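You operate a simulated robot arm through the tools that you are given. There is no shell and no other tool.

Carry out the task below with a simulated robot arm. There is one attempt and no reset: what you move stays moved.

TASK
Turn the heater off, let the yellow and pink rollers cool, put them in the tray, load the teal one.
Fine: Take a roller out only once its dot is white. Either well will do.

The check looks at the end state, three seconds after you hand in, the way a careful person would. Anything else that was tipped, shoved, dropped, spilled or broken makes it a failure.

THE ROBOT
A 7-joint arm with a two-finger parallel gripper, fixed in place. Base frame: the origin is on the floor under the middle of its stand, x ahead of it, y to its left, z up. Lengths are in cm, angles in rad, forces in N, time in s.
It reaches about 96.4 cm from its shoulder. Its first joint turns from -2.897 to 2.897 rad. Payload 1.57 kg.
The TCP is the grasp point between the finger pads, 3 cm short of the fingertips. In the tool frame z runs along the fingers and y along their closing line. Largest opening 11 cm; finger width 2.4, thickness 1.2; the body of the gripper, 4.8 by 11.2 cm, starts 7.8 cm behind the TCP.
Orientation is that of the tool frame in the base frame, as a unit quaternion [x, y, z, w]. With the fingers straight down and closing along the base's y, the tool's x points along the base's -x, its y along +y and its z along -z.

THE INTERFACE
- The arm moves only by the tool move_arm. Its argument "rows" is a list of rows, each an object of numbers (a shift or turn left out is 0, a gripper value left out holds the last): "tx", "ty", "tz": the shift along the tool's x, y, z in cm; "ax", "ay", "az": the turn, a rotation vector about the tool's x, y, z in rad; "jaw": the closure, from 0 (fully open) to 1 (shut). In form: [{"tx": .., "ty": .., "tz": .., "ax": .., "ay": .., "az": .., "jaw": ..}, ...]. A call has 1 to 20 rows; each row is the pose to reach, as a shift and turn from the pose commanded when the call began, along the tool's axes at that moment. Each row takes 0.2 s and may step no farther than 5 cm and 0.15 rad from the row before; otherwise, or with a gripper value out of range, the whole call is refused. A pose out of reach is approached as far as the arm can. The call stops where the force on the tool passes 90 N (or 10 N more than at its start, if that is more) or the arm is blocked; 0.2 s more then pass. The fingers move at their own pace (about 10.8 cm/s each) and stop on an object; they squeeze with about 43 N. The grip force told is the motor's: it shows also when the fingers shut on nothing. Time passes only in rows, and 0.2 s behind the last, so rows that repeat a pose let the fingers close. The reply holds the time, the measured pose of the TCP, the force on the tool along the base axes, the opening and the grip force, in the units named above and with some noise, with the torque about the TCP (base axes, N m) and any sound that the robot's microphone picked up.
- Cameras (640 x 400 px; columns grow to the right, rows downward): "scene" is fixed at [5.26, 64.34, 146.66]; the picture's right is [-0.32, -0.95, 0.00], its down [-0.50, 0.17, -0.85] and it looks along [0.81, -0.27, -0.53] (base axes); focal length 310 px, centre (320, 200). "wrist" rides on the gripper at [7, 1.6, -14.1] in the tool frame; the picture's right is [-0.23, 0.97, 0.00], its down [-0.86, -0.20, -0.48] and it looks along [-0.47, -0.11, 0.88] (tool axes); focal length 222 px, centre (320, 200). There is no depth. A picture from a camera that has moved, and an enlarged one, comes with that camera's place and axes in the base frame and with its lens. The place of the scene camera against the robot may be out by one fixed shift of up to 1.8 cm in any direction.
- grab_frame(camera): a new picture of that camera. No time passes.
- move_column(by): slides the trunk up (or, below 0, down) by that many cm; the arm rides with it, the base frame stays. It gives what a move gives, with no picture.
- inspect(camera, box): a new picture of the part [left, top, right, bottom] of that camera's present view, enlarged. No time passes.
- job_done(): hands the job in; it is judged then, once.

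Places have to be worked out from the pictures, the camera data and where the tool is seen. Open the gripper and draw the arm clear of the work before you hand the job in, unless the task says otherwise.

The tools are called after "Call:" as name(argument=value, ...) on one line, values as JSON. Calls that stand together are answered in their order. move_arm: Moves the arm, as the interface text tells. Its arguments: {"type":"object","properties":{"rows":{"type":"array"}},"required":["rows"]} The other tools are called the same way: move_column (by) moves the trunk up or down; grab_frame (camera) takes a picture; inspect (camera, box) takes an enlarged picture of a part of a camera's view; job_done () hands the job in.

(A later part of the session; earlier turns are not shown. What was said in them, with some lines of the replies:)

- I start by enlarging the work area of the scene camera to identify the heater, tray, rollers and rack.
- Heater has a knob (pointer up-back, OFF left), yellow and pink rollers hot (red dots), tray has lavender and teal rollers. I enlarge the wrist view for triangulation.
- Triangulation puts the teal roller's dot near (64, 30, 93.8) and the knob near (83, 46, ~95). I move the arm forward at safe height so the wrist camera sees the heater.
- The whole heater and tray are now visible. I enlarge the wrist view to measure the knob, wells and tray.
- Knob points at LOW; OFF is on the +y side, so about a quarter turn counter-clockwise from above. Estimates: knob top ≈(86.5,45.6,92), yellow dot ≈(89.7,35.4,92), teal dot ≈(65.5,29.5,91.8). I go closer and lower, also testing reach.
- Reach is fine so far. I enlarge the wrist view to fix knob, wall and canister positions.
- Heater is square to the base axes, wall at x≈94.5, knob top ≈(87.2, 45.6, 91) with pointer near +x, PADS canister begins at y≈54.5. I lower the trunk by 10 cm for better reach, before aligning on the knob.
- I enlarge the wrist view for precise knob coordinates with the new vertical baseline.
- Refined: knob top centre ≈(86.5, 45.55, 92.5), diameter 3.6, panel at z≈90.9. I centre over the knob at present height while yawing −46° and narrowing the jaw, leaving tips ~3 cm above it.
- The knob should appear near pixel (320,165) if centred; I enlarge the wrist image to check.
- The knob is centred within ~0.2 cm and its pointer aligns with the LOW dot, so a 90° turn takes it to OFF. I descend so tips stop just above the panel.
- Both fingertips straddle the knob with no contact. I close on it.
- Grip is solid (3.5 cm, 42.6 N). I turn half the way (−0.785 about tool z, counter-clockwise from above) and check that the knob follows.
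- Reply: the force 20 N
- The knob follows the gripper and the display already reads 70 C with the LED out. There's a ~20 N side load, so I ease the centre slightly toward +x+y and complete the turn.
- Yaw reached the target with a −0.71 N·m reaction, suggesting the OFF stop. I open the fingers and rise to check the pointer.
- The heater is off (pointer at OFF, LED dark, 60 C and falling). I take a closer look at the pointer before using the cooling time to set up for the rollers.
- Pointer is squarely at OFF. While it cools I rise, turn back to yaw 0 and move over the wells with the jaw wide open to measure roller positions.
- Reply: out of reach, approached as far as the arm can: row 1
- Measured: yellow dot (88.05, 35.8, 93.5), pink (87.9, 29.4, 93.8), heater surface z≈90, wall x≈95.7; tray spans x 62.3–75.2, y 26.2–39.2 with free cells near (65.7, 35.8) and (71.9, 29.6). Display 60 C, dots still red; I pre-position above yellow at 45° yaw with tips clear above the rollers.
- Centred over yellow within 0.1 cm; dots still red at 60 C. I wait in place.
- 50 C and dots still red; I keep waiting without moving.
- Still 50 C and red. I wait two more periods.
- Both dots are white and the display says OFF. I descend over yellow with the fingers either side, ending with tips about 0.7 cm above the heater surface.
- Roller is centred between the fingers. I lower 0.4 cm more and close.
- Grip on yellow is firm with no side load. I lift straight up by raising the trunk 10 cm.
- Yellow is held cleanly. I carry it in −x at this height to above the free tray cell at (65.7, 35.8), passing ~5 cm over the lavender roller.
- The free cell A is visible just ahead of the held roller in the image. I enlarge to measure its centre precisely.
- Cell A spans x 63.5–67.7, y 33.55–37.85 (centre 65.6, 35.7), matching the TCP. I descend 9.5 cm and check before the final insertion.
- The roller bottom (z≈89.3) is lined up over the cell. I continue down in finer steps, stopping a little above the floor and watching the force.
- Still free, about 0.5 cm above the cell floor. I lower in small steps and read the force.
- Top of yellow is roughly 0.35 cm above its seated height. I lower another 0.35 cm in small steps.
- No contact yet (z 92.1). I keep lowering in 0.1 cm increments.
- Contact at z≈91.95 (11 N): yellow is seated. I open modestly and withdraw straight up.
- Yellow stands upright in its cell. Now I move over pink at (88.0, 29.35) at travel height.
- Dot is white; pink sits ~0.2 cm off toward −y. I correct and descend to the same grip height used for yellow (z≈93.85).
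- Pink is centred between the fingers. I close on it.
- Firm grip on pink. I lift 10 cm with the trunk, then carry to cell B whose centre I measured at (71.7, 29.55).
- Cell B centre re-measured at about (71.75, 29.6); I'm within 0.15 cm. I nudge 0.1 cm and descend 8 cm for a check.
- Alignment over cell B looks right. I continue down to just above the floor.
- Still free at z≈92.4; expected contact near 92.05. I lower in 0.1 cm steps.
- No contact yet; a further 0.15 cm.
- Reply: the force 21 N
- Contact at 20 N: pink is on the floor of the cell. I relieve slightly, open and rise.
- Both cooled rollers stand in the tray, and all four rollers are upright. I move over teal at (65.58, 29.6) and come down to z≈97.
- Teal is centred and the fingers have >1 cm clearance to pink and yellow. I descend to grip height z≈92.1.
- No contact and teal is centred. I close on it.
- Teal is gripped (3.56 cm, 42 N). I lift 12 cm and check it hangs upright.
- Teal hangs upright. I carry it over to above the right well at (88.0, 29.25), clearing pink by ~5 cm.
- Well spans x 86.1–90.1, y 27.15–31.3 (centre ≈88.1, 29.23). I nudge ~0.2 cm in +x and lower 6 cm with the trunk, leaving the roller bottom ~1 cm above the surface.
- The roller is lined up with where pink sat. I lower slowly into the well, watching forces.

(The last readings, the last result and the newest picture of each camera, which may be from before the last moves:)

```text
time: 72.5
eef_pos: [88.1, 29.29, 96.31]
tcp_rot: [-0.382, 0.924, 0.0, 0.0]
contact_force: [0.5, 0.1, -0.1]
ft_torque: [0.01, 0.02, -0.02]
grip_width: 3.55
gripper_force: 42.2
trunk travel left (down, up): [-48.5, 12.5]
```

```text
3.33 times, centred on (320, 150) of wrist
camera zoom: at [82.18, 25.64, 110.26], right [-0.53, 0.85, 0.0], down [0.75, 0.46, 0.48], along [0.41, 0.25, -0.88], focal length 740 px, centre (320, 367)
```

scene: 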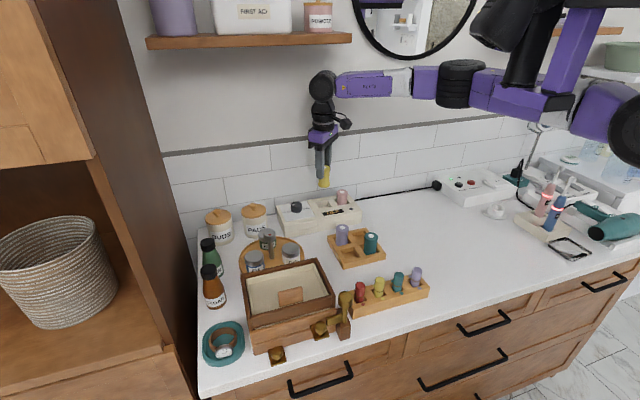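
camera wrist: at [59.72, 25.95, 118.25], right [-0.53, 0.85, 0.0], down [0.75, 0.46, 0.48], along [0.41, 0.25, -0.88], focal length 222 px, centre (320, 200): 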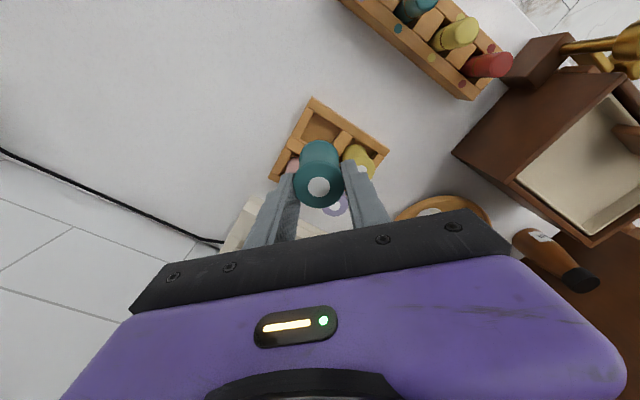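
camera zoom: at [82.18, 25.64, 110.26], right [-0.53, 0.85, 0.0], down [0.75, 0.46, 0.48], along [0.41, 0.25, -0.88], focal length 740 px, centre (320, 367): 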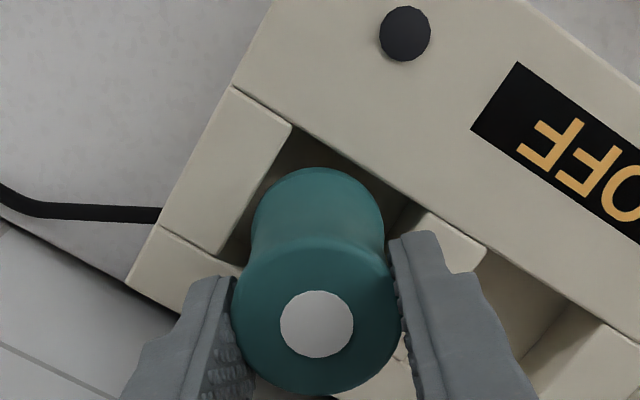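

No contact forces as it enters the well. I keep lowering to z≈94.4.

Call:
move_arm(rows=[{"tz": 0.5}, {"tz": 1.0}, {"tz": 1.4}, {"tz": 1.8}, {"tz": 1.8}])

Call:
inspect(camera="scene", box=[300, 160, 370, 220])

```text
time: 73.7
eef_pos: [88.05, 29.38, 94.46]
tcp_rot: [-0.382, 0.924, 0.001, 0.0]
contact_force: [1.0, -0.2, -0.5]
ft_torque: [-0.02, -0.02, 0.02]
grip_width: 3.54
gripper_force: 42.6
trunk travel left (down, up): [-48.5, 12.5]
```

```text
6.67 times, centred on (335, 190) of scene
camera zoom: at [5.26, 64.34, 146.66], right [-0.32, -0.95, 0.0], down [-0.5, 0.17, -0.85], along [0.81, -0.27, -0.53], focal length 2064 px, centre (220, 267)
```

zoom: 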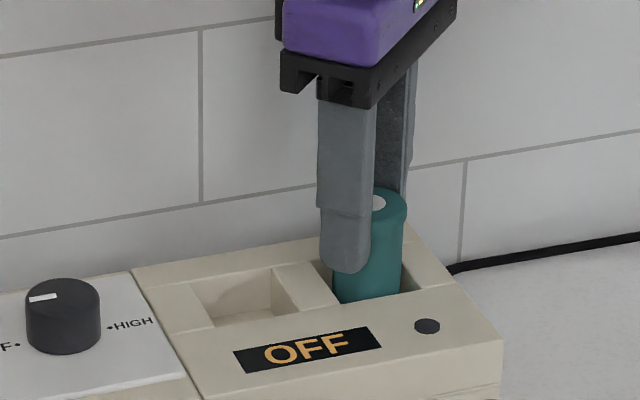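

Still free; seat expected at z≈94.0. I lower in 0.1 cm steps.

Call:
move_arm(rows=[{"tz": 0.1}, {"tz": 0.2}, {"tz": 0.3}, {"tz": 0.3}])

```text
time: 74.7
eef_pos: [87.97, 29.32, 94.2]
tcp_rot: [-0.382, 0.924, 0.0, -0.001]
contact_force: [0.1, -0.5, -0.2]
ft_torque: [-0.01, -0.01, 0.01]
grip_width: 3.53
gripper_force: 41.7
trunk travel left (down, up): [-48.5, 12.5]
```

No contact yet; another 0.15 cm.

Call:
move_arm(rows=[{"tz": 0.08}, {"tz": 0.15}, {"tz": 0.15}])

```text
time: 75.5
eef_pos: [87.98, 29.24, 94.01]
tcp_rot: [-0.383, 0.924, 0.001, 0.0]
contact_force: [0.1, -0.3, -0.8]
ft_torque: [-0.03, 0.01, -0.02]
grip_width: 3.57
gripper_force: 43.1
trunk travel left (down, up): [-48.5, 12.5]
```

Still free at 94.0; I lower 0.1 cm more.

Call:
move_arm(rows=[{"tz": 0.06}, {"tz": 0.12}, {"tz": 0.12}])

```text
time: 76.3
eef_pos: [88.12, 29.35, 93.93]
tcp_rot: [-0.381, 0.924, 0.001, 0.0]
contact_force: [-0.7, -1.1, 5.3]
ft_torque: [-0.11, 0.09, 0.01]
grip_width: 3.57
gripper_force: 42.4
trunk travel left (down, up): [-48.5, 12.5]
```

Contact at 5 N, z≈93.93: teal is seated. I open and rise straight up.

Call:
move_arm(rows=[{"jaw": 0.6}, {"jaw": 0.47}, {"jaw": 0.43}, {"tz": -1.5}, {"tz": -4}, {"tz": -7}, {"tz": -9}, {"tz": -9}])

Call:
inspect(camera="scene", box=[280, 150, 410, 270])

Call:
inspect(camera="wrist", box=[240, 60, 420, 210])

```text
time: 78.1
eef_pos: [88.02, 29.22, 102.93]
tcp_rot: [-0.382, 0.924, 0.0, 0.0]
contact_force: [-0.4, 0.8, 0.0]
ft_torque: [-0.01, 0.0, 0.03]
grip_width: 6.27
gripper_force: 0.0
trunk travel left (down, up): [-48.5, 12.5]
```

```text
3.33 times, centred on (345, 210) of scene
camera zoom: at [5.26, 64.34, 146.66], right [-0.32, -0.95, 0.0], down [-0.5, 0.17, -0.85], along [0.81, -0.27, -0.53], focal length 1032 px, centre (237, 167)
```

zoom: 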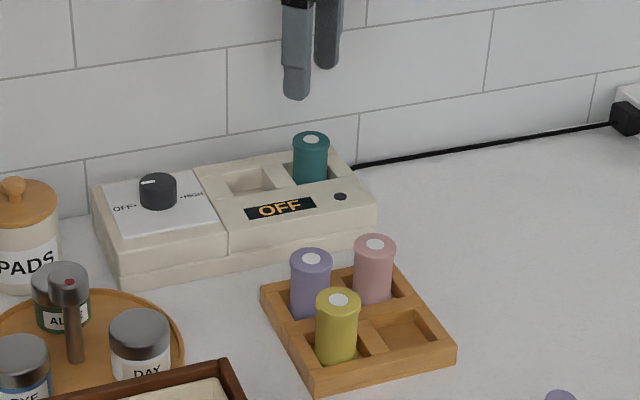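

```text
2.67 times, centred on (330, 135) of wrist
camera zoom: at [82.13, 25.61, 116.97], right [-0.53, 0.85, 0.0], down [0.75, 0.46, 0.48], along [0.41, 0.25, -0.88], focal length 592 px, centre (293, 373)
```

zoom: 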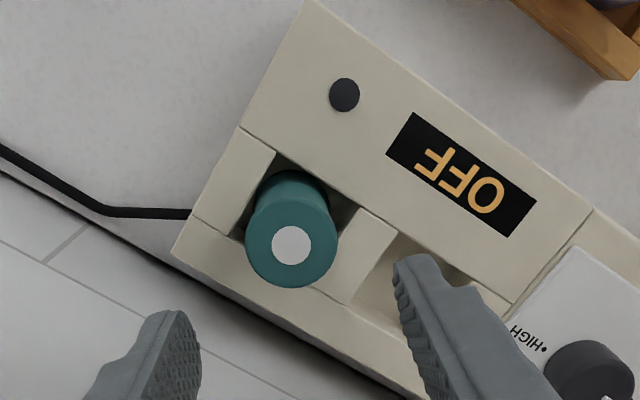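

Teal sits in the well, yellow and pink (with lavender) in the tray, display OFF. I raise and withdraw the arm back toward the robot, fully opening the gripper.

Call:
move_arm(rows=[{"tx": 2, "ty": 2.8, "tz": -1}, {"tx": 4.2, "ty": 5.9, "tz": -2.5}, {"tx": 6.4, "ty": 9, "tz": -4}, {"tx": 8.7, "ty": 12.2, "tz": -5.5}, {"tx": 11, "ty": 15.4, "tz": -7}, {"tx": 13.3, "ty": 18.6, "tz": -8.5}, {"tx": 15.5, "ty": 21.7, "tz": -10, "jaw": 0.2}, {"tx": 17.7, "ty": 24.7, "tz": -11, "jaw": 0}, {"tx": 17.7, "ty": 24.7, "tz": -11, "jaw": 0}, {"tx": 17.7, "ty": 24.7, "tz": -11, "jaw": 0}])

Call:
grab_frame(camera="scene")

Call:
inspect(camera="scene", box=[260, 160, 410, 280])

Call:
grab_frame(camera="wrist")

```text
time: 80.3
eef_pos: [58.1, 34.41, 113.94]
tcp_rot: [-0.381, 0.924, 0.0, 0.0]
contact_force: [0.0, 1.2, 0.1]
ft_torque: [0.03, 0.0, -0.02]
grip_width: 11.01
gripper_force: 0.1
trunk travel left (down, up): [-48.5, 12.5]
```

```text
taken
```

scene: 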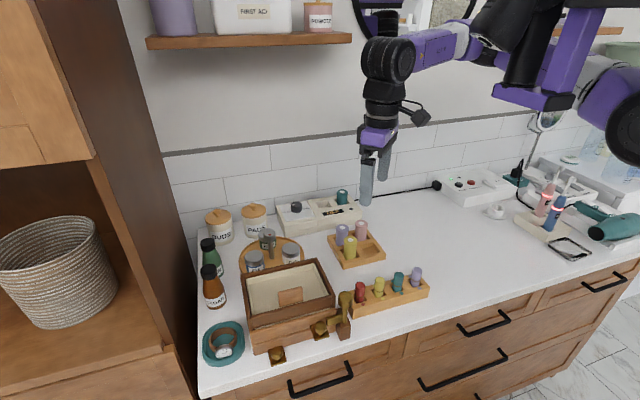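

```text
3.33 times, centred on (335, 220) of scene
camera zoom: at [5.26, 64.34, 146.66], right [-0.32, -0.95, 0.0], down [-0.5, 0.17, -0.85], along [0.81, -0.27, -0.53], focal length 1032 px, centre (270, 133)
```

zoom: 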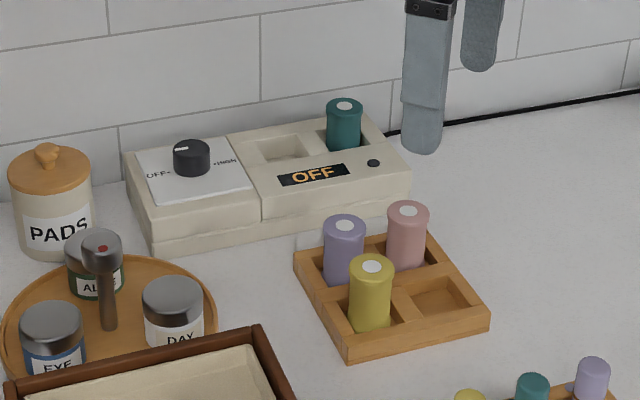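

```text
taken
camera wrist: at [52.18, 30.61, 127.88], right [-0.53, 0.85, 0.0], down [0.75, 0.46, 0.48], along [0.41, 0.25, -0.88], focal length 222 px, centre (320, 200)
```

wrist: 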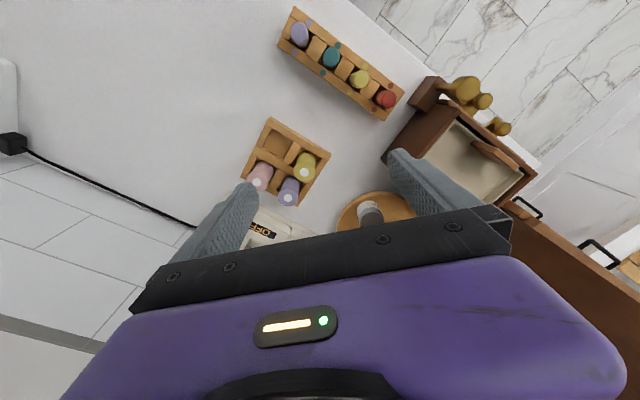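

The knob is at OFF with the display reading OFF. Yellow and pink stand in the tray, teal is in a well, nothing else moved, and the arm is clear with the gripper open, so I hand in.

Call:
job_done()

```text
The job is handed in.
```

The job is handed in, and the last pictures show it as you asked:

- **Heater:** The knob points at OFF, the display reads OFF and the light is out.
- **Yellow and pink rollers:** I took them out only after both dots had turned white. They now stand upright in the tray, next to the lavender roller.
- **Teal roller:** It is loaded in the right-hand well, where pink was.

I saw nothing else tipped, shoved or dropped in the pictures. The gripper is open and the arm is drawn back from the work. The hand-in gave no verdict, so I don't know how the check came out.
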